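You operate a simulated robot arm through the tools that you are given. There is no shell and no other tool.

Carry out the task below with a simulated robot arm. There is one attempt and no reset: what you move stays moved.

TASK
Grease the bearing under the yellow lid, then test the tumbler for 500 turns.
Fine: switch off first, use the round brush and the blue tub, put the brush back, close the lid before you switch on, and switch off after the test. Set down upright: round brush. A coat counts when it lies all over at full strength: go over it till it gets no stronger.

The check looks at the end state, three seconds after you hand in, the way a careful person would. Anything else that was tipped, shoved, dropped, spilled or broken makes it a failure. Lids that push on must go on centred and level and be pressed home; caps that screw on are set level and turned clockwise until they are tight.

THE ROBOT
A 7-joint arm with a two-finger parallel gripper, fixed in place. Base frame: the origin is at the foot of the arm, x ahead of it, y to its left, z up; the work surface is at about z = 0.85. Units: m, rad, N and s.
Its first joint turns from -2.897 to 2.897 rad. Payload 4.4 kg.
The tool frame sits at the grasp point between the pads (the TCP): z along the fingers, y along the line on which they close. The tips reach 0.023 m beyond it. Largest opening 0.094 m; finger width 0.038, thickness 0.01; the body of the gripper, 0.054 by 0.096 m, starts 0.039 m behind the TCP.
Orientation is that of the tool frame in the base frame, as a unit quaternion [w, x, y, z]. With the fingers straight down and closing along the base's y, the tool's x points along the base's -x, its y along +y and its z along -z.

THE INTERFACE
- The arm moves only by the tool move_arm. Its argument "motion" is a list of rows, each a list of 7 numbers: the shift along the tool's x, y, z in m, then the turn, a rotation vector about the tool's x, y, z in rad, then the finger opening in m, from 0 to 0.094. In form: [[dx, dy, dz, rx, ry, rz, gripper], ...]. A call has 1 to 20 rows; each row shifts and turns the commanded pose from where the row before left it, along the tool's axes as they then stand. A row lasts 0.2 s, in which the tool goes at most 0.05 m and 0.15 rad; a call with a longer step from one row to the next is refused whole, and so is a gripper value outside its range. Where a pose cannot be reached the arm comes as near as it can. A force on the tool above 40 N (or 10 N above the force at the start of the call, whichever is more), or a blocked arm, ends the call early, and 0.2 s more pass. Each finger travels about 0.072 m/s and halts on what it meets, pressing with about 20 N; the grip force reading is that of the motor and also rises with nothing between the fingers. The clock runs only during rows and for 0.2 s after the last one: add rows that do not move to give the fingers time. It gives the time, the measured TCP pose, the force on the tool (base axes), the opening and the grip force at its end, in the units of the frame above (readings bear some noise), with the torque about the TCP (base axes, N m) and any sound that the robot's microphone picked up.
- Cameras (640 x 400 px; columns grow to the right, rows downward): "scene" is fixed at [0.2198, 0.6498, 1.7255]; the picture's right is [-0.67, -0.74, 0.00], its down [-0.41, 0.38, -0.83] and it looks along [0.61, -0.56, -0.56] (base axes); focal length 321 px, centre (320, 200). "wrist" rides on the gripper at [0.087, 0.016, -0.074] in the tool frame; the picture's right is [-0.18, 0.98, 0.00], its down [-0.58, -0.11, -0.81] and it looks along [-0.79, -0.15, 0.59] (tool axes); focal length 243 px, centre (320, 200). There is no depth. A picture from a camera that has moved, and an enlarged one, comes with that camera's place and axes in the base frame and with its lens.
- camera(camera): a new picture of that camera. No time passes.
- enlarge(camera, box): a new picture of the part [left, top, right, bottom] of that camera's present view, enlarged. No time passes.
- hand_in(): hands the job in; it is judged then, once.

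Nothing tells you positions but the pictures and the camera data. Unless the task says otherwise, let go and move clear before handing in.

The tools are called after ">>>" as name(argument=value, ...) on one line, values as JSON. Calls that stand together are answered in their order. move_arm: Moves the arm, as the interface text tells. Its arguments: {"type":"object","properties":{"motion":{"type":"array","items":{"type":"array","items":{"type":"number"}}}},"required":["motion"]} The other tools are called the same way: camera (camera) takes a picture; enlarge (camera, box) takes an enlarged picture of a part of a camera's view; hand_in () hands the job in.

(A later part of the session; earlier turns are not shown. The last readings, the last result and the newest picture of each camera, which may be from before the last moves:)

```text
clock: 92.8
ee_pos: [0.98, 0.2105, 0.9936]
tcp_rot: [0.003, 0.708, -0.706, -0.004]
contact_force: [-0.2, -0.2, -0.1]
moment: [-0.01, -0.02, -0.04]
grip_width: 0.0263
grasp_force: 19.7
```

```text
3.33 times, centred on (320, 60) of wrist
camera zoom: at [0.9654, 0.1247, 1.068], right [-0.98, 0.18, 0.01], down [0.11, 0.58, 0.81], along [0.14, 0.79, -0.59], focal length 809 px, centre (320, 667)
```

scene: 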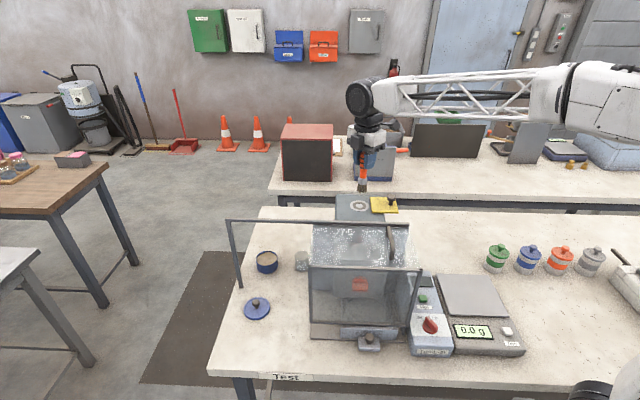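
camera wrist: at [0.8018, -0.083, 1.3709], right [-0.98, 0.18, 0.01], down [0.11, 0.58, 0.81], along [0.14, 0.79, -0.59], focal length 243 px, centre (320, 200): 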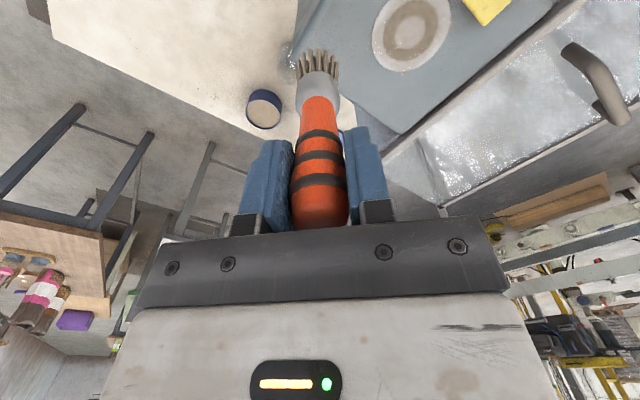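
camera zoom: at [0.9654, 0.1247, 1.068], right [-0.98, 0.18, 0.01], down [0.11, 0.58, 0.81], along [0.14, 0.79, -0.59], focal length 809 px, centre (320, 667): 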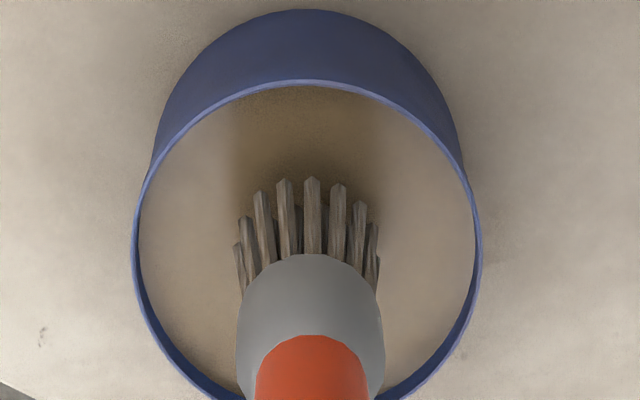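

Nearly there, with no contact yet. I'll lower a few millimetres more.

>>> move_arm(motion=[[0, 0, 0.002, 0, 0, 0, 0.015], [0, 0, 0.002, 0, 0, 0, 0.015], [0, 0, 0, 0, 0, 0, 0.015]])

>>> enlarge(camera="wrist", box=[230, 0, 410, 120])

```text
clock: 93.6
ee_pos: [0.9783, 0.2115, 0.9897]
tcp_rot: [0.002, 0.709, -0.705, -0.004]
contact_force: [0.4, 0.2, -0.5]
moment: [-0.01, 0.0, -0.02]
grip_width: 0.0264
grasp_force: 19.3
```

```text
3.33 times, centred on (320, 60) of wrist
camera zoom: at [0.9652, 0.1249, 1.0642], right [-0.98, 0.18, 0.01], down [0.11, 0.58, 0.81], along [0.14, 0.79, -0.59], focal length 809 px, centre (320, 667)
```

zoom: 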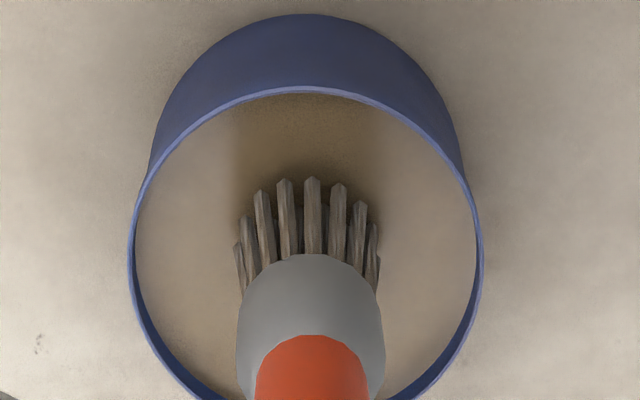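

Still above the surface. I'll continue down gently.

>>> move_arm(motion=[[0, 0, 0.002, 0, 0, 0, 0.015], [0, 0, 0.002, 0, 0, 0, 0.015], [0, 0, 0, 0, 0, 0, 0.015]])

>>> enlarge(camera="wrist", box=[230, 0, 410, 120])

```text
clock: 94.4
ee_pos: [0.9793, 0.2121, 0.9874]
tcp_rot: [0.002, 0.708, -0.706, -0.003]
contact_force: [0.7, 1.7, 15.5]
moment: [-0.02, 0.02, 0.0]
grip_width: 0.0265
grasp_force: 20.3
```

```text
3.33 times, centred on (320, 60) of wrist
camera zoom: at [0.9653, 0.1247, 1.0618], right [-0.98, 0.18, 0.01], down [0.11, 0.58, 0.81], along [0.14, 0.79, -0.59], focal length 809 px, centre (320, 667)
```

zoom: 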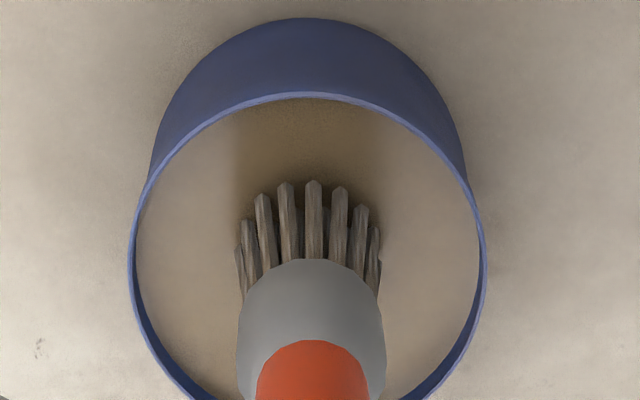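

Contact at about 15 N. I'll hold a moment for the bristles to load and check their colour.

>>> move_arm(motion=[[0, 0, 0.0005, 0, 0, 0, 0.015], [0, 0, 0, 0, 0, 0, 0.015], [0, 0, 0, 0, 0, 0, 0.015]])

>>> enlarge(camera="wrist", box=[230, 0, 410, 120])

>>> enlarge(camera="scene", box=[240, 220, 320, 285])

```text
clock: 95.2
ee_pos: [0.9796, 0.212, 0.9862]
tcp_rot: [0.002, 0.708, -0.706, -0.003]
contact_force: [0.8, 0.8, 17.0]
moment: [-0.03, 0.03, 0.01]
grip_width: 0.0267
grasp_force: 19.4
```

```text
3.33 times, centred on (320, 60) of wrist
camera zoom: at [0.9651, 0.1248, 1.0605], right [-0.98, 0.18, 0.01], down [0.11, 0.58, 0.81], along [0.14, 0.79, -0.59], focal length 809 px, centre (320, 667)
```

zoom: 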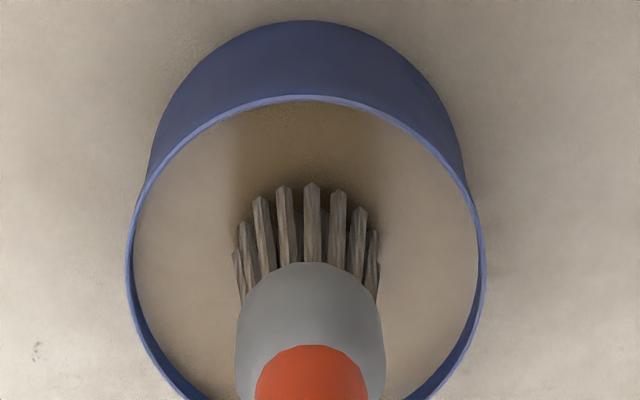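

```text
6.15 times, centred on (280, 252) of scene
camera zoom: at [0.2198, 0.6498, 1.7255], right [-0.67, -0.74, 0.0], down [-0.41, 0.38, -0.83], along [0.61, -0.56, -0.56], focal length 1974 px, centre (566, -123)
```

zoom: 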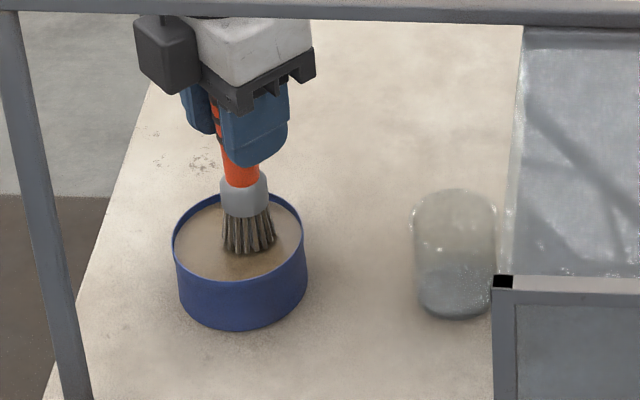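

The bristles are tan again. I'll carry the brush back over the bearing and descend close to the surface.

>>> move_arm(motion=[[0, 0, -0.01, 0, 0, 0, 0.015], [0, 0, -0.03, 0, 0, 0, 0.015], [0, 0, -0.0474, 0, 0, 0, 0.015], [0, 0, -0.0474, 0, 0, 0, 0.015], [0, 0, -0.0474, 0, 0, 0, 0.015], [0, 0, -0.0474, 0, 0, 0, 0.015], [0, 0, -0.0474, 0, 0, 0, 0.015], [0, 0, -0.0474, 0, 0, 0, 0.015], [0.0297, 0.0317, 0, 0, 0, 0, 0.015], [0.0297, 0.0317, 0, 0, 0, 0, 0.015], [0.0297, 0.0317, 0, 0, 0, 0, 0.015], [0.0297, 0.0317, 0, 0, 0, 0, 0.015], [0.0297, 0.0317, 0, 0, 0, 0, 0.015], [0.0297, 0.0317, 0, 0, 0, 0, 0.015], [0.0297, 0.0316, 0, 0, 0, 0, 0.015], [0, 0, 0.025, 0, 0, 0, 0.015], [0, 0, 0.022, 0, 0, 0, 0.015], [0, 0, 0, 0, 0, 0, 0.015]])

>>> enlarge(camera="wrist", box=[240, 0, 420, 120])

>>> enlarge(camera="scene", box=[330, 165, 400, 225])

```text
clock: 99.0
ee_pos: [0.761, 0.0028, 1.2661]
tcp_rot: [0.002, 0.709, -0.706, -0.005]
contact_force: [0.2, 0.3, 0.3]
moment: [0.03, 0.01, -0.01]
grip_width: 0.0267
grasp_force: 20.0
```

```text
3.33 times, centred on (330, 60) of wrist
camera zoom: at [0.7473, -0.084, 1.3393], right [-0.98, 0.18, 0.01], down [0.11, 0.58, 0.81], along [0.14, 0.79, -0.59], focal length 809 px, centre (287, 667)
```

zoom: 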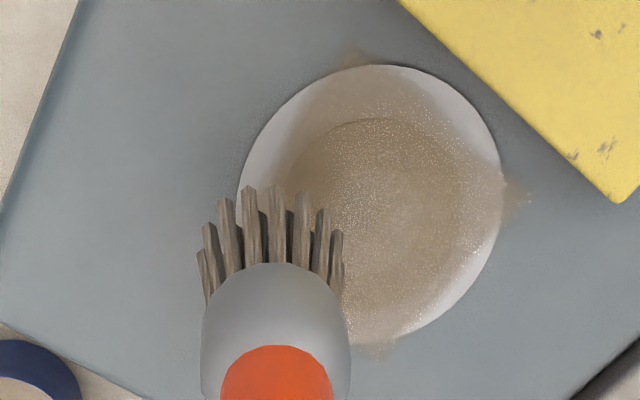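

```text
6.67 times, centred on (365, 195) of scene
camera zoom: at [0.2198, 0.6498, 1.7255], right [-0.67, -0.74, 0.0], down [-0.41, 0.38, -0.83], along [0.61, -0.56, -0.56], focal length 2139 px, centre (20, 233)
```

zoom: 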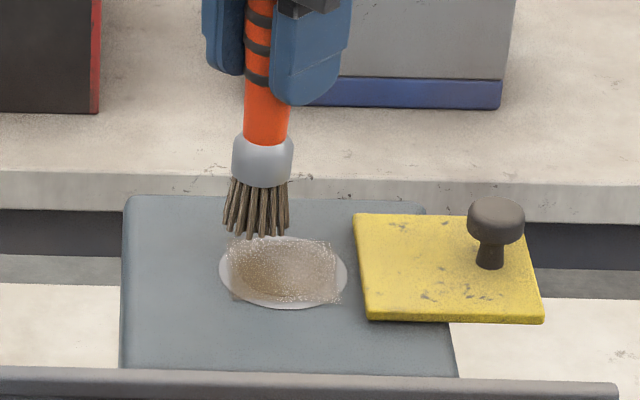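

I need to shift about 5 mm in -x to start at the intended corner. I'll adjust and descend to contact.

>>> move_arm(motion=[[0.0017, 0.005, 0.004, 0, 0, 0, 0.015], [0, 0, 0.005, 0, 0, 0, 0.015], [0, 0, 0.002, 0, 0, 0, 0.015], [0, 0, 0.001, 0, 0, 0, 0.015], [0, 0, 0, 0, 0, 0, 0.015]])

```text
clock: 100.2
ee_pos: [0.755, 0.0003, 1.2526]
tcp_rot: [0.002, 0.708, -0.706, -0.004]
contact_force: [-0.5, 0.0, 0.0]
moment: [0.02, 0.0, -0.03]
grip_width: 0.0265
grasp_force: 20.3
```

>>> move_arm(motion=[[0, 0, 0.001, 0, 0, 0, 0.015], [0, 0, 0.001, 0, 0, 0, 0.015], [0, 0, 0, 0, 0, 0, 0.015]])

>>> enlarge(camera="wrist", box=[240, 0, 420, 120])

```text
clock: 101.0
ee_pos: [0.7559, 0.0006, 1.2505]
tcp_rot: [0.001, 0.708, -0.706, -0.002]
contact_force: [0.6, -0.4, 2.7]
moment: [0.1, 0.02, 0.02]
grip_width: 0.0267
grasp_force: 19.9
```

```text
3.33 times, centred on (330, 60) of wrist
camera zoom: at [0.7413, -0.087, 1.3247], right [-0.98, 0.18, 0.01], down [0.11, 0.58, 0.81], along [0.14, 0.79, -0.59], focal length 809 px, centre (287, 667)
```

zoom: 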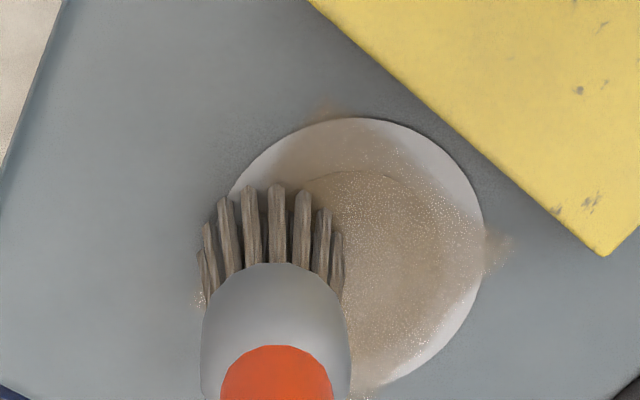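

Light contact at 2.7 N, and the bristles are well loaded. I'll run a full square loop plus inner strokes while easing down slightly to keep contact.

>>> move_arm(motion=[[0.00337, 0.00416, 0.0004, 0, 0, 0, 0.015], [0.00337, 0.00416, 0.0002, 0, 0, 0, 0.015], [0.00337, 0.00416, 0.0002, 0, 0, 0, 0.015], [0.00337, 0.00416, 0.0002, 0, 0, 0, 0.015], [-0.00425, 0.00465, 0.0002, 0, 0, 0, 0.015], [-0.00425, 0.00465, 0.0002, 0, 0, 0, 0.015], [-0.00425, 0.00465, 0.0002, 0, 0, 0, 0.015], [-0.00425, 0.00465, 0.0002, 0, 0, 0, 0.015], [-0.00443, -0.00404, 0.0002, 0, 0, 0, 0.015], [-0.00443, -0.00404, 0.0002, 0, 0, 0, 0.015], [-0.00443, -0.00404, 0.0002, 0, 0, 0, 0.015], [-0.00443, -0.00404, 0.0002, 0, 0, 0, 0.015], [0.00404, -0.00443, 0.0002, 0, 0, 0, 0.015], [0.00404, -0.00443, 0.0002, 0, 0, 0, 0.015], [0.00404, -0.00443, 0.0002, 0, 0, 0, 0.015], [0.00404, -0.00443, 0.0002, 0, 0, 0, 0.015], [0.00039, 0.00848, 0, 0, 0, 0, 0.015], [0.00039, 0.00848, 0, 0, 0, 0, 0.015], [0.00539, -0.00591, 0, 0, 0, 0, 0.015], [-0.01078, 0.01182, 0, 0, 0, 0, 0.015]])

>>> enlarge(camera="wrist", box=[240, 0, 420, 120])

>>> enlarge(camera="scene", box=[340, 190, 385, 225])

```text
clock: 105.2
ee_pos: [0.7319, 0.0085, 1.2468]
tcp_rot: [0.003, 0.709, -0.705, -0.004]
contact_force: [-0.6, -0.3, -0.9]
moment: [0.01, 0.02, 0.02]
grip_width: 0.0267
grasp_force: 20.0
```

```text
3.33 times, centred on (330, 60) of wrist
camera zoom: at [0.7175, -0.0779, 1.321], right [-0.98, 0.18, 0.01], down [0.11, 0.58, 0.81], along [0.14, 0.79, -0.59], focal length 809 px, centre (287, 667)
```

zoom: 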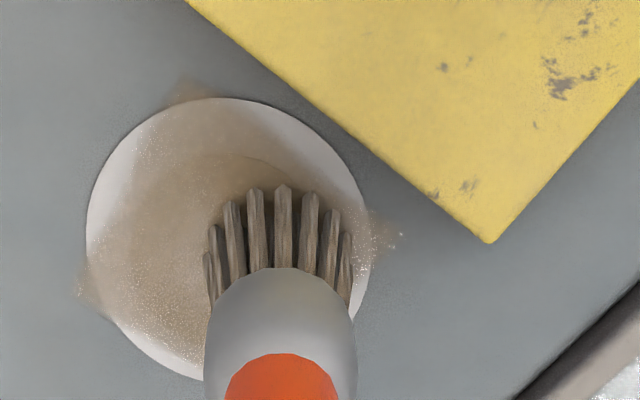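

```text
11.43 times, centred on (362, 208) of scene
camera zoom: at [0.2198, 0.6498, 1.7255], right [-0.67, -0.74, 0.0], down [-0.41, 0.38, -0.83], along [0.61, -0.56, -0.56], focal length 3666 px, centre (-166, 114)
```

zoom: 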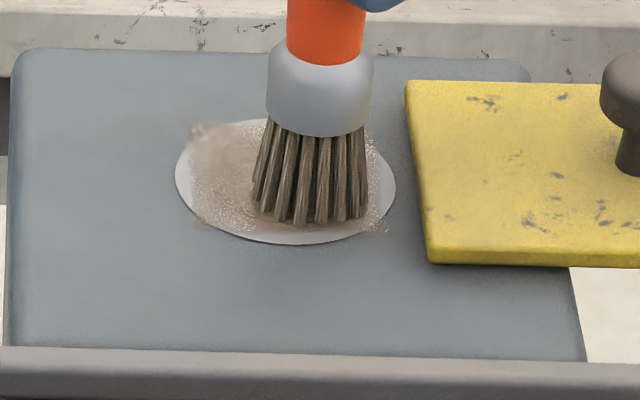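

The brush has slipped up in the grip again, so I must avoid pressing much further. I'll lift aside and judge the coat.

>>> move_arm(motion=[[0, 0, -0.02, 0, 0, 0, 0.015], [0, -0.045, -0.02, 0, 0, 0, 0.015], [0, -0.045, 0, 0, 0, 0, 0.015], [0, 0, 0, 0, 0, 0, 0.015]])

>>> camera(camera="wrist")

>>> enlarge(camera="wrist", box=[270, 0, 490, 140])

>>> enlarge(camera="scene", box=[340, 190, 385, 225])

```text
clock: 106.2
ee_pos: [0.8207, 0.0105, 1.2884]
tcp_rot: [0.002, 0.709, -0.705, -0.004]
contact_force: [-0.3, 0.2, 0.0]
moment: [0.01, 0.0, 0.01]
grip_width: 0.0267
grasp_force: 20.0
```

```text
taken
camera wrist: at [0.8069, -0.0767, 1.3621], right [-0.98, 0.18, 0.01], down [0.11, 0.58, 0.81], along [0.14, 0.79, -0.59], focal length 243 px, centre (320, 200)
```

wrist: 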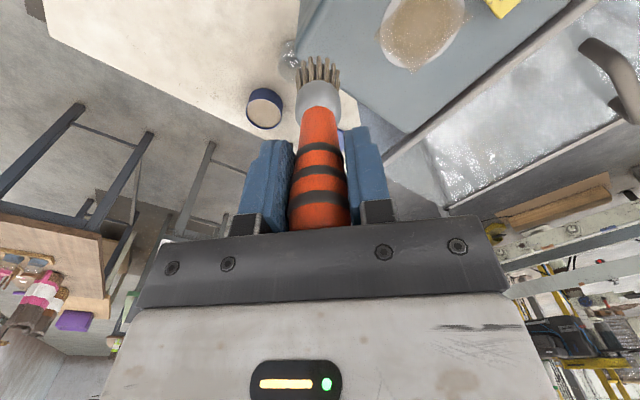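

```text
2.86 times, centred on (380, 70) of wrist
camera zoom: at [0.8069, -0.0767, 1.3621], right [-0.98, 0.18, 0.01], down [0.11, 0.58, 0.81], along [0.14, 0.79, -0.59], focal length 693 px, centre (149, 571)
```

zoom: 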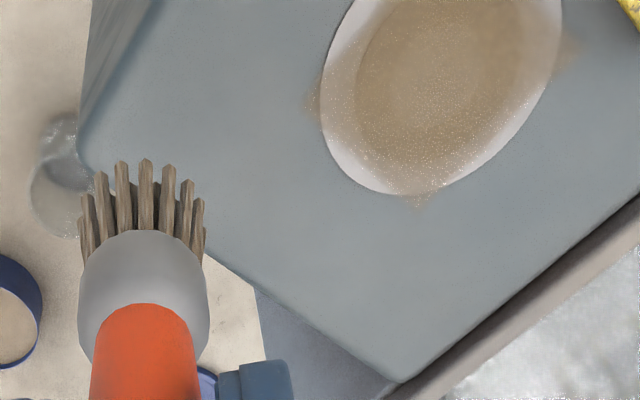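

```text
11.43 times, centred on (362, 208) of scene
camera zoom: at [0.2198, 0.6498, 1.7255], right [-0.67, -0.74, 0.0], down [-0.41, 0.38, -0.83], along [0.61, -0.56, -0.56], focal length 3666 px, centre (-166, 114)
```

zoom: 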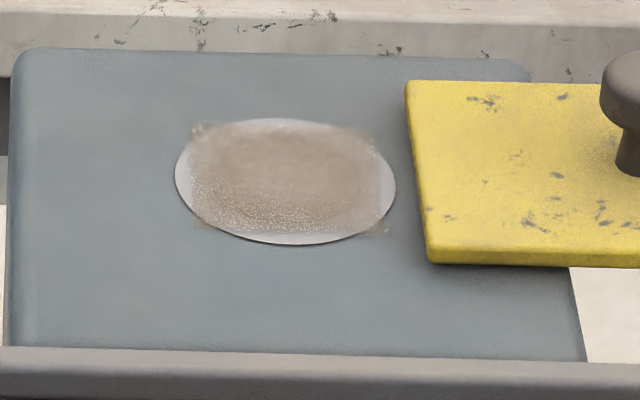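

The handle now rests against the palm, so it won't slip further. The coat looks about as strong as before; I'll zoom in tightly to check its uniformity, especially at the corners.

>>> enlarge(camera="wrist", box=[365, 0, 485, 80])

>>> enlarge(camera="scene", box=[346, 194, 376, 218])

```text
5.00 times, centred on (425, 40) of wrist
camera zoom: at [0.8069, -0.0767, 1.3621], right [-0.98, 0.18, 0.01], down [0.11, 0.58, 0.81], along [0.14, 0.79, -0.59], focal length 1213 px, centre (-205, 1000)
```

zoom: 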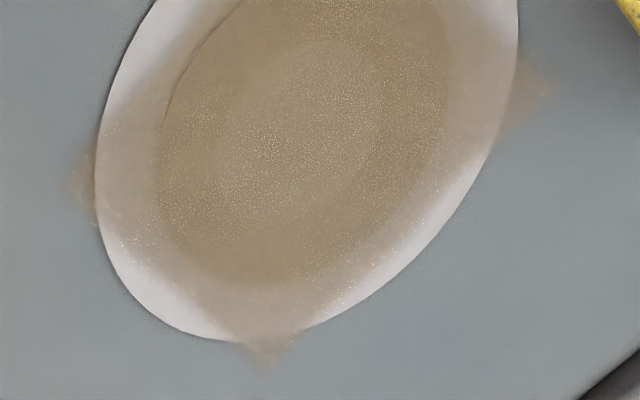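

```text
16.00 times, centred on (361, 206) of scene
camera zoom: at [0.2198, 0.6498, 1.7255], right [-0.67, -0.74, 0.0], down [-0.41, 0.38, -0.83], along [0.61, -0.56, -0.56], focal length 5133 px, centre (-336, 104)
```

zoom: 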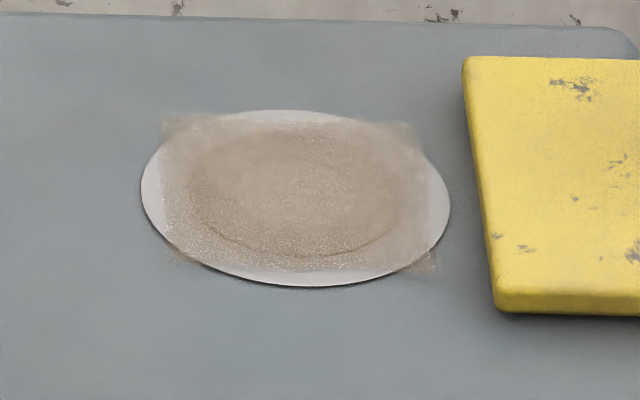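

The coat looks fairly even but slightly weaker at the margins. I'll do another loaded pass, starting at the far-left corner with real contact, and then compare the same zoom.

>>> move_arm(motion=[[0.0067, 0.03, 0, 0, 0, 0, 0.015], [0, 0.0323, 0, 0, 0, 0, 0.015], [0, 0, 0.02, 0, 0, 0, 0.015], [0, 0, 0.019, 0, 0, 0, 0.015], [0, 0, 0.002, 0, 0, 0, 0.015], [0, 0, 0.001, 0, 0, 0, 0.015], [0, 0, 0, 0, 0, 0, 0.015]])

>>> enlarge(camera="wrist", box=[240, 0, 420, 120])

```text
clock: 107.8
ee_pos: [0.7595, 0.0046, 1.2471]
tcp_rot: [0.001, 0.709, -0.705, -0.002]
contact_force: [-0.1, -0.8, 5.0]
moment: [-0.1, 0.03, -0.03]
grip_width: 0.0269
grasp_force: 20.3
```

```text
3.33 times, centred on (330, 60) of wrist
camera zoom: at [0.7444, -0.0834, 1.3206], right [-0.98, 0.18, 0.01], down [0.11, 0.58, 0.81], along [0.14, 0.79, -0.59], focal length 809 px, centre (287, 667)
```

zoom: 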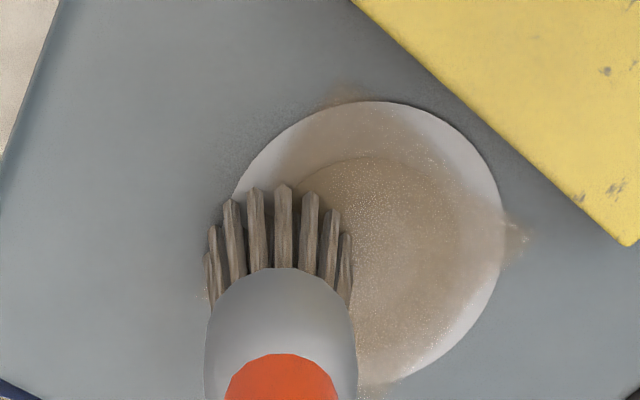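

Contact is 5 N and the position is right at the far-left corner. I'll run the full loop with half-side 13 mm plus two inner strokes.

>>> move_arm(motion=[[0.0045, 0.00411, 0.0002, 0, 0, 0, 0.015], [0.0045, 0.00411, 0.0001, 0, 0, 0, 0.015], [0.0045, 0.00411, 0.0001, 0, 0, 0, 0.015], [0.0045, 0.00411, 0.0001, 0, 0, 0, 0.015], [-0.00445, 0.00487, 0.0001, 0, 0, 0, 0.015], [-0.00445, 0.00487, 0.0001, 0, 0, 0, 0.015], [-0.00445, 0.00487, 0.0001, 0, 0, 0, 0.015], [-0.00445, 0.00487, 0.0001, 0, 0, 0, 0.015], [-0.0048, -0.00438, 0.0001, 0, 0, 0, 0.015], [-0.0048, -0.00438, 0.0001, 0, 0, 0, 0.015], [-0.0048, -0.00438, 0.0001, 0, 0, 0, 0.015], [-0.0048, -0.00438, 0.0001, 0, 0, 0, 0.015], [0.00438, -0.0048, 0.0001, 0, 0, 0, 0.015], [0.00438, -0.0048, 0.0001, 0, 0, 0, 0.015], [0.00438, -0.0048, 0.0001, 0, 0, 0, 0.015], [0.00438, -0.0048, 0.0001, 0, 0, 0, 0.015], [0.00042, 0.00918, 0, 0, 0, 0, 0.015], [0.00042, 0.00918, 0, 0, 0, 0, 0.015], [0.00918, -0.00042, 0, 0, 0, 0, 0.015]])

>>> enlarge(camera="wrist", box=[240, 0, 420, 120])

```text
clock: 111.8
ee_pos: [0.7414, -0.0045, 1.2452]
tcp_rot: [0.003, 0.708, -0.706, -0.004]
contact_force: [0.1, 0.1, -0.6]
moment: [-0.01, 0.0, -0.03]
grip_width: 0.0264
grasp_force: 20.0
```

```text
3.33 times, centred on (330, 60) of wrist
camera zoom: at [0.7271, -0.0913, 1.3185], right [-0.98, 0.18, 0.01], down [0.11, 0.58, 0.81], along [0.14, 0.79, -0.59], focal length 809 px, centre (287, 667)
```

zoom: 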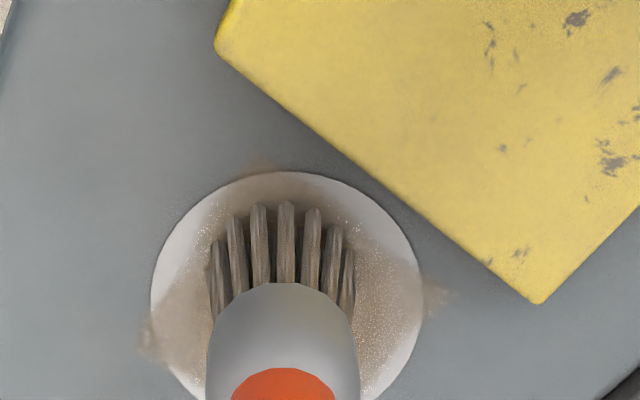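

I'll lift aside and compare with the previous zoom.

>>> move_arm(motion=[[0, 0, -0.02, 0, 0, 0, 0.015], [0, -0.04, -0.02, 0, 0, 0, 0.015], [-0.015, -0.039, 0, 0, 0, 0, 0.015], [0, 0, 0, 0, 0, 0, 0.015]])

>>> camera(camera="wrist")

>>> enlarge(camera="wrist", box=[365, 0, 485, 80])

>>> enlarge(camera="scene", box=[346, 194, 376, 218])

```text
clock: 112.8
ee_pos: [0.8203, 0.0126, 1.2857]
tcp_rot: [0.004, 0.709, -0.706, -0.004]
contact_force: [0.2, 0.2, 0.1]
moment: [0.01, 0.02, -0.01]
grip_width: 0.0266
grasp_force: 20.3
```

```text
taken
camera wrist: at [0.8057, -0.0755, 1.3594], right [-0.98, 0.18, 0.01], down [0.11, 0.58, 0.81], along [0.14, 0.79, -0.59], focal length 243 px, centre (320, 200)
```

wrist: 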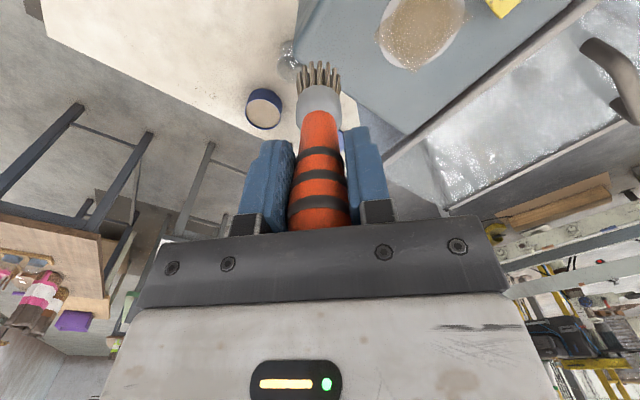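

```text
5.00 times, centred on (425, 40) of wrist
camera zoom: at [0.8057, -0.0755, 1.3594], right [-0.98, 0.18, 0.01], down [0.11, 0.58, 0.81], along [0.14, 0.79, -0.59], focal length 1213 px, centre (-205, 1000)
```

zoom: 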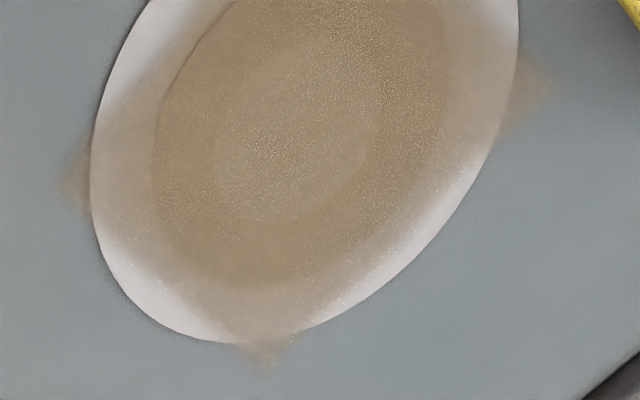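

```text
16.00 times, centred on (361, 206) of scene
camera zoom: at [0.2198, 0.6498, 1.7255], right [-0.67, -0.74, 0.0], down [-0.41, 0.38, -0.83], along [0.61, -0.56, -0.56], focal length 5133 px, centre (-336, 104)
```

zoom: 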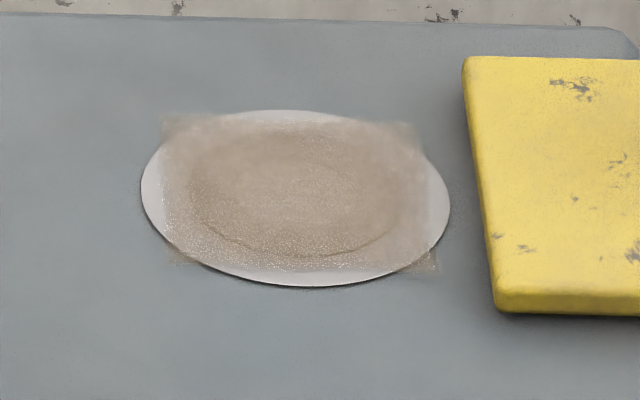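

The coat looks unchanged from the previous zoom, so it seems saturated. I'll do one last wider pass (half-side about 16 mm) so the corners are certainly covered.

>>> move_arm(motion=[[0.0071, 0.0287, 0, 0, 0, 0, 0.015], [0, 0.028, 0, 0, 0, 0, 0.015], [0, 0, 0.0225, 0, 0, 0, 0.015], [0, 0, 0.0192, 0, 0, 0, 0.015], [0.00554, 0.00506, 0.0001, 0, 0, 0, 0.015], [0.00554, 0.00506, 0.0001, 0, 0, 0, 0.015], [0.00554, 0.00506, 0.0001, 0, 0, 0, 0.015], [0.00554, 0.00506, 0.0001, 0, 0, 0, 0.015], [-0.00539, 0.00591, 0.0001, 0, 0, 0, 0.015], [-0.00539, 0.00591, 0.0001, 0, 0, 0, 0.015], [-0.00539, 0.00591, 0.0001, 0, 0, 0, 0.015], [-0.00539, 0.00591, 0.0001, 0, 0, 0, 0.015], [-0.00554, -0.00506, 0.0001, 0, 0, 0, 0.015], [-0.00554, -0.00506, 0.0001, 0, 0, 0, 0.015], [-0.00554, -0.00506, 0.0001, 0, 0, 0, 0.015], [-0.00554, -0.00506, 0.0001, 0, 0, 0, 0.015], [0.00539, -0.00591, 0.0001, 0, 0, 0, 0.015], [0.00539, -0.00591, 0.0001, 0, 0, 0, 0.015], [0.00539, -0.00591, 0.0001, 0, 0, 0, 0.015], [0.00539, -0.00591, 0, 0, 0, 0, 0.015]])

>>> enlarge(camera="wrist", box=[240, 0, 420, 120])

>>> enlarge(camera="scene", box=[340, 190, 385, 225])

```text
clock: 117.0
ee_pos: [0.7641, 0.0028, 1.2415]
tcp_rot: [0.002, 0.708, -0.706, -0.003]
contact_force: [-1.1, 1.5, 7.1]
moment: [0.14, 0.09, 0.0]
grip_width: 0.0264
grasp_force: 20.3
```

```text
3.33 times, centred on (330, 60) of wrist
camera zoom: at [0.7496, -0.0845, 1.3149], right [-0.98, 0.18, 0.01], down [0.11, 0.58, 0.81], along [0.14, 0.79, -0.59], focal length 809 px, centre (287, 667)
```

zoom: 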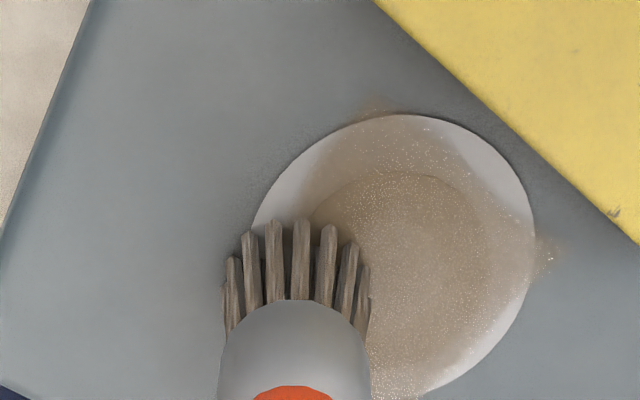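

```text
11.43 times, centred on (362, 208) of scene
camera zoom: at [0.2198, 0.6498, 1.7255], right [-0.67, -0.74, 0.0], down [-0.41, 0.38, -0.83], along [0.61, -0.56, -0.56], focal length 3666 px, centre (-166, 114)
```

zoom: 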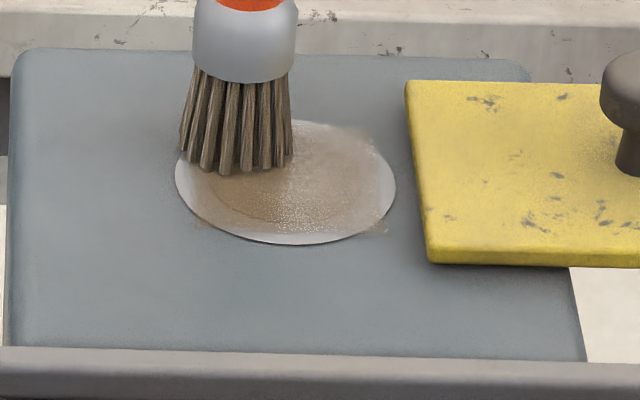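

Good firm contact on that pass. I'll lift and do the final comparison.

>>> move_arm(motion=[[0, 0, -0.02, 0, 0, 0, 0.015], [0, -0.03, -0.024, 0, 0, 0, 0.015], [-0.01, -0.027, 0, 0, 0, 0, 0.015], [0, 0, 0, 0, 0, 0, 0.015]])

>>> camera(camera="wrist")

>>> enlarge(camera="wrist", box=[365, 0, 485, 80])

>>> enlarge(camera="scene", box=[346, 194, 376, 218])

>>> enlarge(camera="scene", box=[310, 130, 400, 205])

```text
clock: 118.0
ee_pos: [0.8223, 0.0128, 1.2844]
tcp_rot: [0.002, 0.708, -0.706, -0.003]
contact_force: [0.2, -0.7, -0.9]
moment: [0.02, 0.01, 0.0]
grip_width: 0.0263
grasp_force: 20.4
```

```text
taken
camera wrist: at [0.808, -0.0739, 1.3583], right [-0.98, 0.18, 0.01], down [0.11, 0.58, 0.81], along [0.14, 0.79, -0.59], focal length 243 px, centre (320, 200)
```

wrist: 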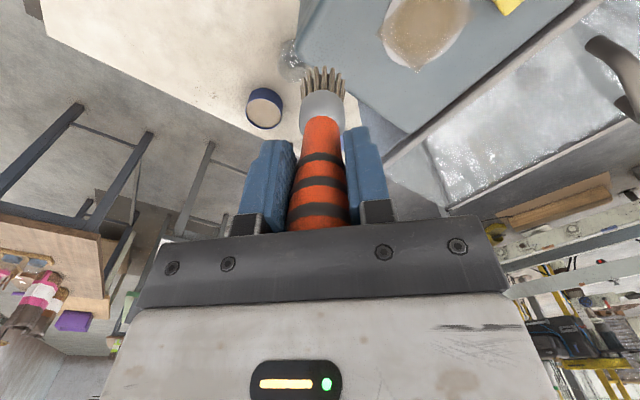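

```text
5.00 times, centred on (425, 40) of wrist
camera zoom: at [0.808, -0.0739, 1.3583], right [-0.98, 0.18, 0.01], down [0.11, 0.58, 0.81], along [0.14, 0.79, -0.59], focal length 1213 px, centre (-205, 1000)
```

zoom: 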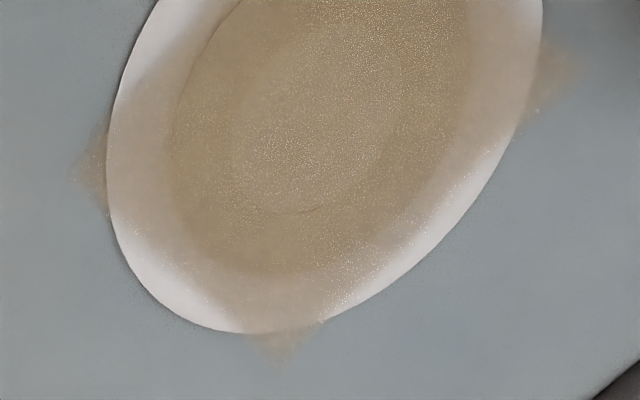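

```text
16.00 times, centred on (361, 206) of scene
camera zoom: at [0.2198, 0.6498, 1.7255], right [-0.67, -0.74, 0.0], down [-0.41, 0.38, -0.83], along [0.61, -0.56, -0.56], focal length 5133 px, centre (-336, 104)
```

zoom: 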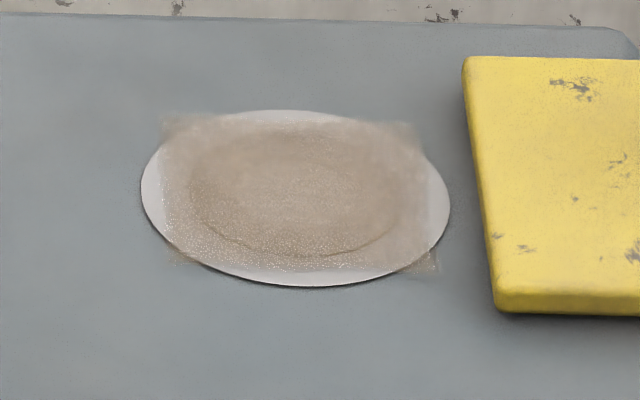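

```text
5.33 times, centred on (355, 168) of scene
camera zoom: at [0.2198, 0.6498, 1.7255], right [-0.67, -0.74, 0.0], down [-0.41, 0.38, -0.83], along [0.61, -0.56, -0.56], focal length 1711 px, centre (133, 373)
```

zoom: 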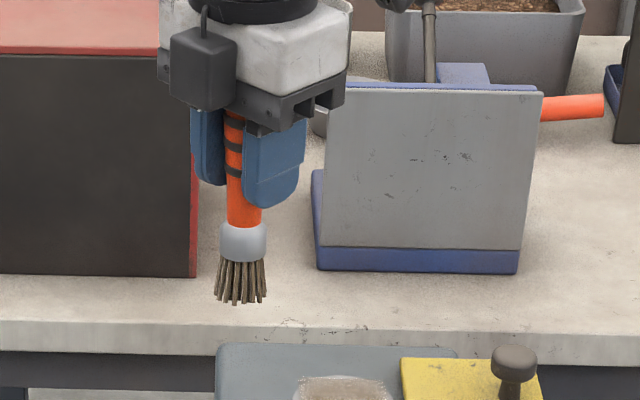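

Across the last three comparisons the coat shows no visible change, so it is essentially at full strength. For certainty at the corners, I'll make one more loop that dwells at each corner.

>>> move_arm(motion=[[0.0098, 0.0287, 0, 0, 0, 0, 0.015], [0, 0.0285, 0, 0, 0, 0, 0.015], [0, 0, 0.0225, 0, 0, 0, 0.015], [0, 0, 0.02, 0, 0, 0, 0.015], [0, 0, 0, 0, 0, 0, 0.015], [0.0074, 0.0067, 0, 0, 0, 0, 0.015], [0.0074, 0.0067, 0, 0, 0, 0, 0.015], [0.0074, 0.0067, 0, 0, 0, 0, 0.015], [0, 0, 0, 0, 0, 0, 0.015], [-0.0072, 0.0079, 0.0001, 0, 0, 0, 0.015], [-0.0072, 0.0079, 0.0001, 0, 0, 0, 0.015], [-0.0072, 0.0079, 0.0001, 0, 0, 0, 0.015], [0, 0, 0.0002, 0, 0, 0, 0.015], [-0.0074, -0.0067, 0.0001, 0, 0, 0, 0.015], [-0.0074, -0.0067, 0.0001, 0, 0, 0, 0.015], [-0.0074, -0.0067, 0.0001, 0, 0, 0, 0.015], [0, 0, 0.0002, 0, 0, 0, 0.015], [0.0072, -0.0079, 0, 0, 0, 0, 0.015], [0.0072, -0.0079, 0, 0, 0, 0, 0.015], [0.0072, -0.0079, 0, 0, 0, 0, 0.015]])

>>> enlarge(camera="wrist", box=[240, 0, 420, 120])

```text
clock: 122.2
ee_pos: [0.7641, 0.0036, 1.2422]
tcp_rot: [0.001, 0.709, -0.706, -0.004]
contact_force: [-0.4, 0.5, -0.7]
moment: [-0.03, 0.0, 0.02]
grip_width: 0.0267
grasp_force: 20.0
```

```text
3.33 times, centred on (330, 60) of wrist
camera zoom: at [0.7497, -0.0841, 1.3163], right [-0.98, 0.18, 0.01], down [0.11, 0.58, 0.81], along [0.14, 0.79, -0.59], focal length 809 px, centre (287, 667)
```

zoom: 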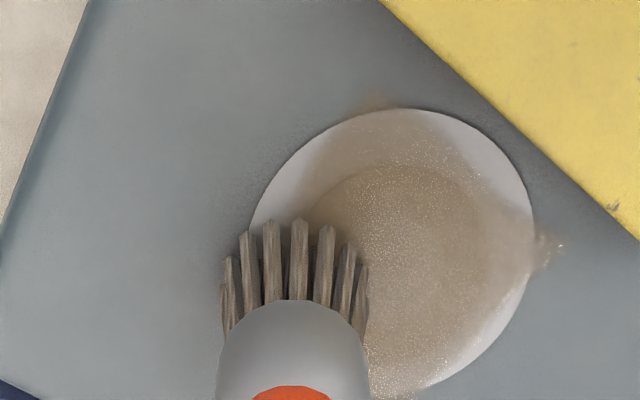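

No contact at the end of that loop. I'll lower to contact and repeat the loop with dwells.

>>> move_arm(motion=[[0, 0, 0.001, 0, 0, 0, 0.015], [0, 0, 0.001, 0, 0, 0, 0.015], [0, 0, 0, 0, 0, 0, 0.015]])

```text
clock: 123.0
ee_pos: [0.7629, 0.0028, 1.2398]
tcp_rot: [0.001, 0.709, -0.705, -0.002]
contact_force: [0.3, 2.4, 17.2]
moment: [0.1, -0.03, 0.03]
grip_width: 0.0264
grasp_force: 20.1
```

Contact is firm now (17 N). I'll ease off slightly and run the loop.

>>> move_arm(motion=[[0.0055, 0.005, -0.0003, 0, 0, 0, 0.015], [0.0055, 0.005, 0, 0, 0, 0, 0.015], [0.0055, 0.005, 0, 0, 0, 0, 0.015], [0.0055, 0.005, 0, 0, 0, 0, 0.015], [-0.0054, 0.0059, 0, 0, 0, 0, 0.015], [-0.0054, 0.0059, 0, 0, 0, 0, 0.015], [-0.0054, 0.0059, 0, 0, 0, 0, 0.015], [-0.0054, 0.0059, 0, 0, 0, 0, 0.015], [-0.0055, -0.005, 0, 0, 0, 0, 0.015], [-0.0055, -0.005, 0, 0, 0, 0, 0.015], [-0.0055, -0.005, 0, 0, 0, 0, 0.015], [-0.0055, -0.005, 0, 0, 0, 0, 0.015], [0.0054, -0.0059, 0, 0, 0, 0, 0.015], [0.0054, -0.0059, 0, 0, 0, 0, 0.015], [0.0054, -0.0059, 0, 0, 0, 0, 0.015], [0.0054, -0.0059, 0, 0, 0, 0, 0.015], [0.0004, 0.009, 0, 0, 0, 0, 0.015], [0.0004, 0.009, 0, 0, 0, 0, 0.015]])

>>> enlarge(camera="wrist", box=[240, 0, 420, 120])

```text
clock: 126.8
ee_pos: [0.7451, 0.0015, 1.2411]
tcp_rot: [0.002, 0.708, -0.706, -0.002]
contact_force: [9.1, -2.5, 36.1]
moment: [-0.2, -0.74, -0.02]
grip_width: 0.0268
grasp_force: 19.9
```

```text
3.33 times, centred on (330, 60) of wrist
camera zoom: at [0.7307, -0.0854, 1.3141], right [-0.98, 0.18, 0.01], down [0.11, 0.58, 0.81], along [0.14, 0.79, -0.59], focal length 809 px, centre (287, 667)
```

zoom: 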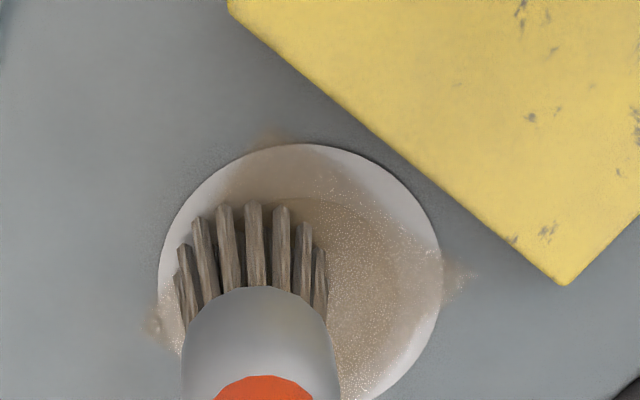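

The force rose to 36 N because the handle is now against the palm, so I'll lift right away. Brushing is done; I'll check the coat and the brush's posture in the grip.

>>> move_arm(motion=[[0, 0, -0.01, 0, 0, 0, 0.015], [0, 0, -0.02, 0, 0, 0, 0.015], [0, -0.04, -0.02, 0, 0, 0, 0.015], [-0.012, -0.038, 0, 0, 0, 0, 0.015], [0, 0, 0, 0, 0, 0, 0.015]])

>>> camera(camera="wrist")

>>> enlarge(camera="scene", box=[346, 194, 376, 218])

>>> enlarge(camera="scene", box=[310, 130, 400, 205])

>>> enlarge(camera="wrist", box=[365, 0, 485, 80])

```text
clock: 128.0
ee_pos: [0.8229, 0.0125, 1.2879]
tcp_rot: [0.002, 0.709, -0.705, -0.004]
contact_force: [0.6, -0.9, -0.7]
moment: [-0.02, 0.03, -0.02]
grip_width: 0.0263
grasp_force: 20.0
```

```text
taken
camera wrist: at [0.809, -0.0751, 1.3625], right [-0.98, 0.18, 0.01], down [0.11, 0.58, 0.81], along [0.14, 0.79, -0.59], focal length 243 px, centre (320, 200)
```

wrist: 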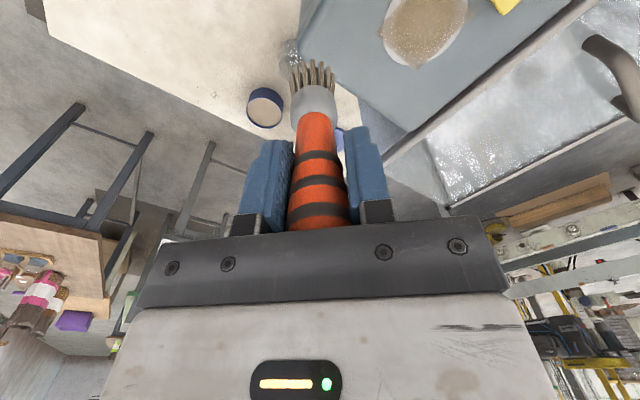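

```text
16.00 times, centred on (361, 206) of scene
camera zoom: at [0.2198, 0.6498, 1.7255], right [-0.67, -0.74, 0.0], down [-0.41, 0.38, -0.83], along [0.61, -0.56, -0.56], focal length 5133 px, centre (-336, 104)
```

zoom: 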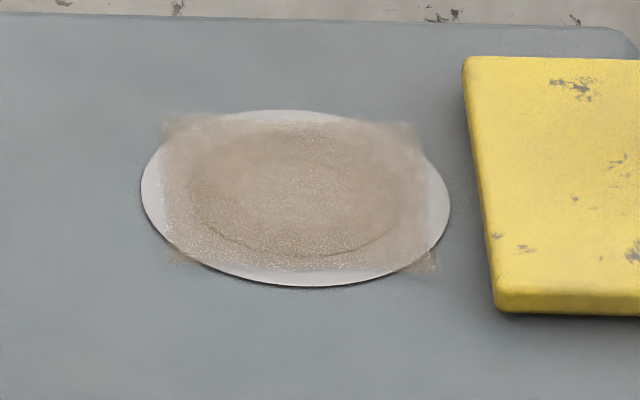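

```text
5.33 times, centred on (355, 168) of scene
camera zoom: at [0.2198, 0.6498, 1.7255], right [-0.67, -0.74, 0.0], down [-0.41, 0.38, -0.83], along [0.61, -0.56, -0.56], focal length 1711 px, centre (133, 373)
```

zoom: 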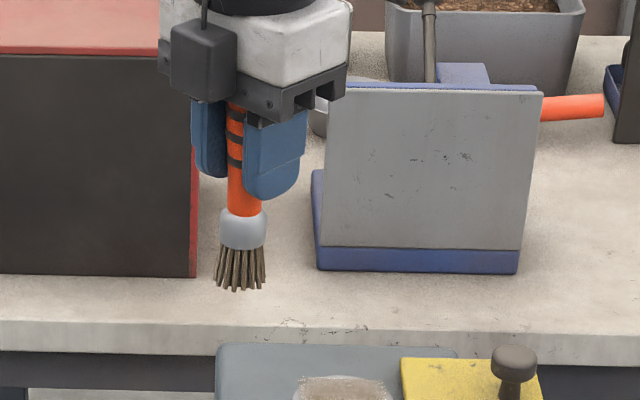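

```text
5.00 times, centred on (425, 40) of wrist
camera zoom: at [0.809, -0.0751, 1.3625], right [-0.98, 0.18, 0.01], down [0.11, 0.58, 0.81], along [0.14, 0.79, -0.59], focal length 1213 px, centre (-205, 1000)
```

zoom: 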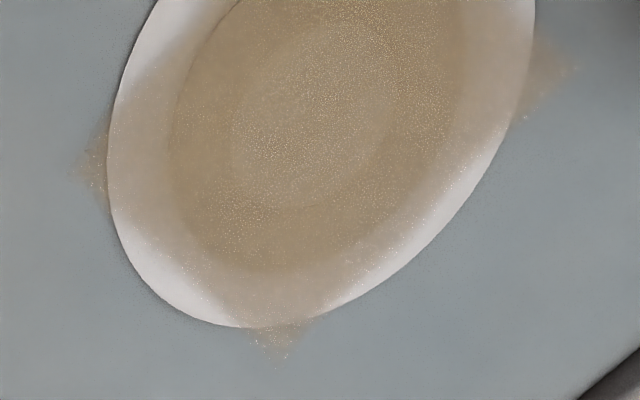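

The coat is unchanged, so it is saturated. Before putting the brush back, I'll measure how it leans in the grip, so that I can set it down upright.

>>> enlarge(camera="wrist", box=[250, 40, 390, 240])

>>> enlarge(camera="scene", box=[325, 140, 365, 190])

```text
2.00 times, centred on (320, 140) of wrist
camera zoom: at [0.809, -0.0751, 1.3625], right [-0.98, 0.18, 0.01], down [0.11, 0.58, 0.81], along [0.14, 0.79, -0.59], focal length 485 px, centre (320, 320)
```

zoom: 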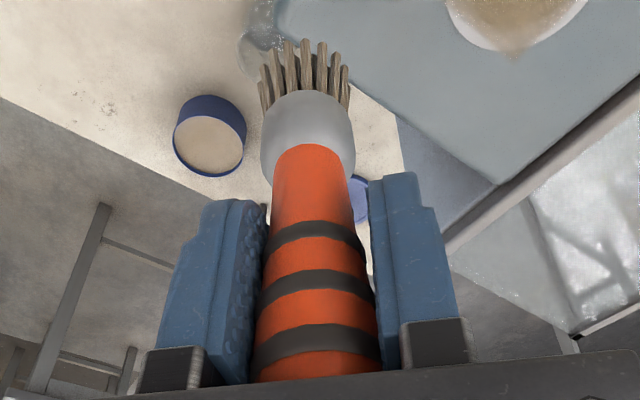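

```text
8.00 times, centred on (345, 165) of scene
camera zoom: at [0.2198, 0.6498, 1.7255], right [-0.67, -0.74, 0.0], down [-0.41, 0.38, -0.83], along [0.61, -0.56, -0.56], focal length 2566 px, centre (120, 480)
```

zoom: 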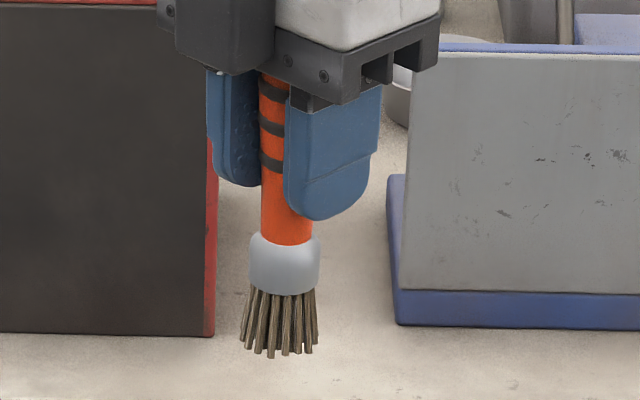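

The brush leans only about 2° (tip ~6 mm towards +x), and its tip is about 0.092 m below the TCP because of the slip. I'll correct the lean, move over the jar and stop above its rim.

>>> move_arm(motion=[[-0.0377, -0.0215, 0, 0, 0, 0, 0.015], [-0.0377, -0.0215, 0, 0, 0, 0, 0.015], [-0.0377, -0.0216, 0, 0, 0, 0, 0.015], [0, 0, 0, -0.03, 0, 0, 0.015], [0, 0, 0.043, 0, 0, 0, 0.015], [0, 0, 0.043, 0, 0, 0, 0.015], [0, 0, 0.043, 0, 0, 0, 0.015], [0, 0, 0.043, 0, 0, 0, 0.015], [0, 0, 0.043, 0, 0, 0, 0.015], [0, 0, 0.035, 0, 0, 0, 0.015], [0, 0, 0, 0, 0, 0, 0.015]])

>>> camera(camera="wrist")

>>> enlarge(camera="wrist", box=[250, 0, 390, 100])

>>> enlarge(camera="scene", box=[240, 180, 360, 285])

```text
clock: 130.4
ee_pos: [0.879, 0.1276, 1.0364]
tcp_rot: [0.014, 0.709, -0.705, -0.014]
contact_force: [0.0, 1.1, -0.4]
moment: [-0.01, -0.01, -0.02]
grip_width: 0.0264
grasp_force: 20.3
```

```text
taken
camera wrist: at [0.8663, 0.0398, 1.1115], right [-0.98, 0.18, 0.04], down [0.14, 0.58, 0.8], along [0.12, 0.79, -0.6], focal length 243 px, centre (320, 200)
```

wrist: 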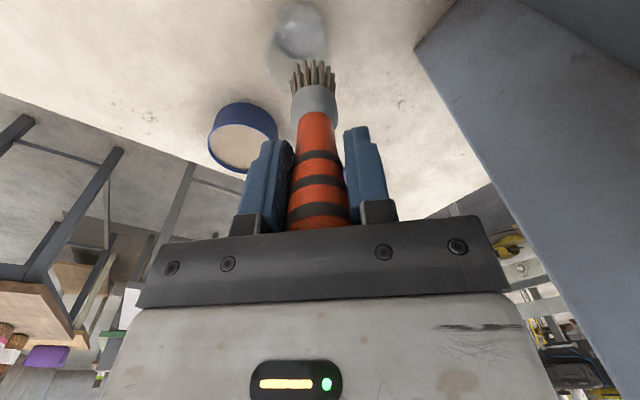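

```text
4.00 times, centred on (320, 50) of wrist
camera zoom: at [0.8663, 0.0398, 1.1115], right [-0.98, 0.18, 0.04], down [0.14, 0.58, 0.8], along [0.12, 0.79, -0.6], focal length 970 px, centre (320, 800)
```

zoom: 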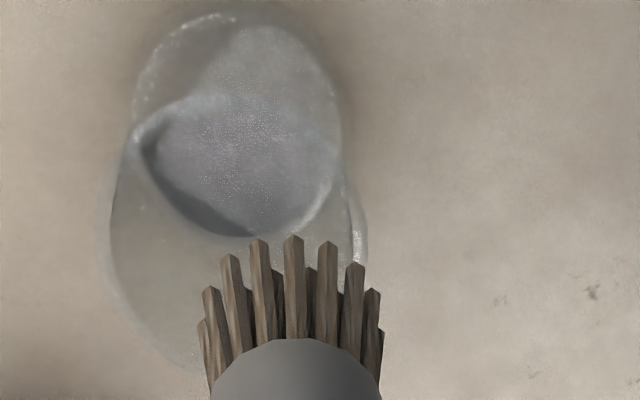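

```text
3.81 times, centred on (300, 232) of scene
camera zoom: at [0.2198, 0.6498, 1.7255], right [-0.67, -0.74, 0.0], down [-0.41, 0.38, -0.83], along [0.61, -0.56, -0.56], focal length 1222 px, centre (396, 76)
```

zoom: 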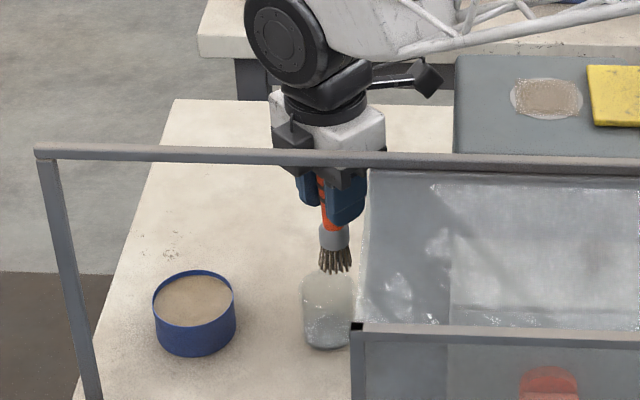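

The tip needs to move about 10 mm in +x to centre over the jar at (0.891, 0.125). I'll shift and descend vertically into the jar, stopping partway to check.

>>> move_arm(motion=[[0.0015, -0.01, -0.0004, 0, 0, 0, 0.015], [0, 0, 0, 0, 0, 0, 0.015], [0, -0.0006, 0.015, 0, 0, 0, 0.015], [0, 0, 0, 0, 0, 0, 0.015]])

>>> enlarge(camera="wrist", box=[250, 0, 390, 100])

>>> enlarge(camera="scene", box=[260, 215, 340, 285])

```text
clock: 131.4
ee_pos: [0.8876, 0.126, 1.0235]
tcp_rot: [0.012, 0.708, -0.706, -0.014]
contact_force: [0.5, 0.8, -0.8]
moment: [0.02, 0.02, -0.01]
grip_width: 0.0266
grasp_force: 20.0
```

```text
4.00 times, centred on (320, 50) of wrist
camera zoom: at [0.8768, 0.0391, 1.0975], right [-0.98, 0.18, 0.04], down [0.14, 0.58, 0.8], along [0.12, 0.79, -0.6], focal length 970 px, centre (320, 800)
```

zoom: 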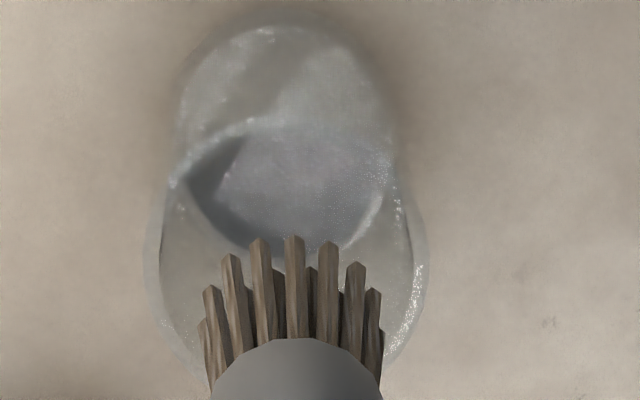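

```text
5.71 times, centred on (300, 250) of scene
camera zoom: at [0.2198, 0.6498, 1.7255], right [-0.67, -0.74, 0.0], down [-0.41, 0.38, -0.83], along [0.61, -0.56, -0.56], focal length 1833 px, centre (434, -86)
```

zoom: 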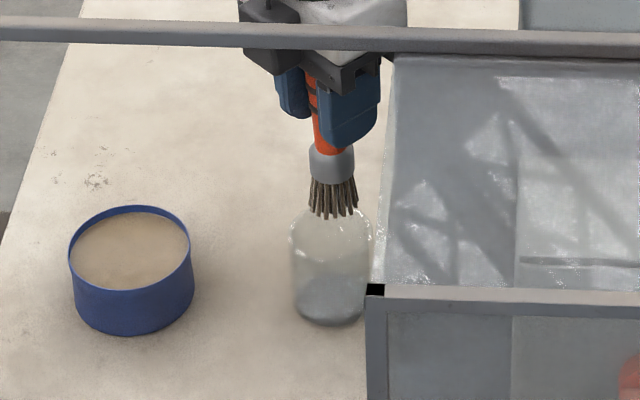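

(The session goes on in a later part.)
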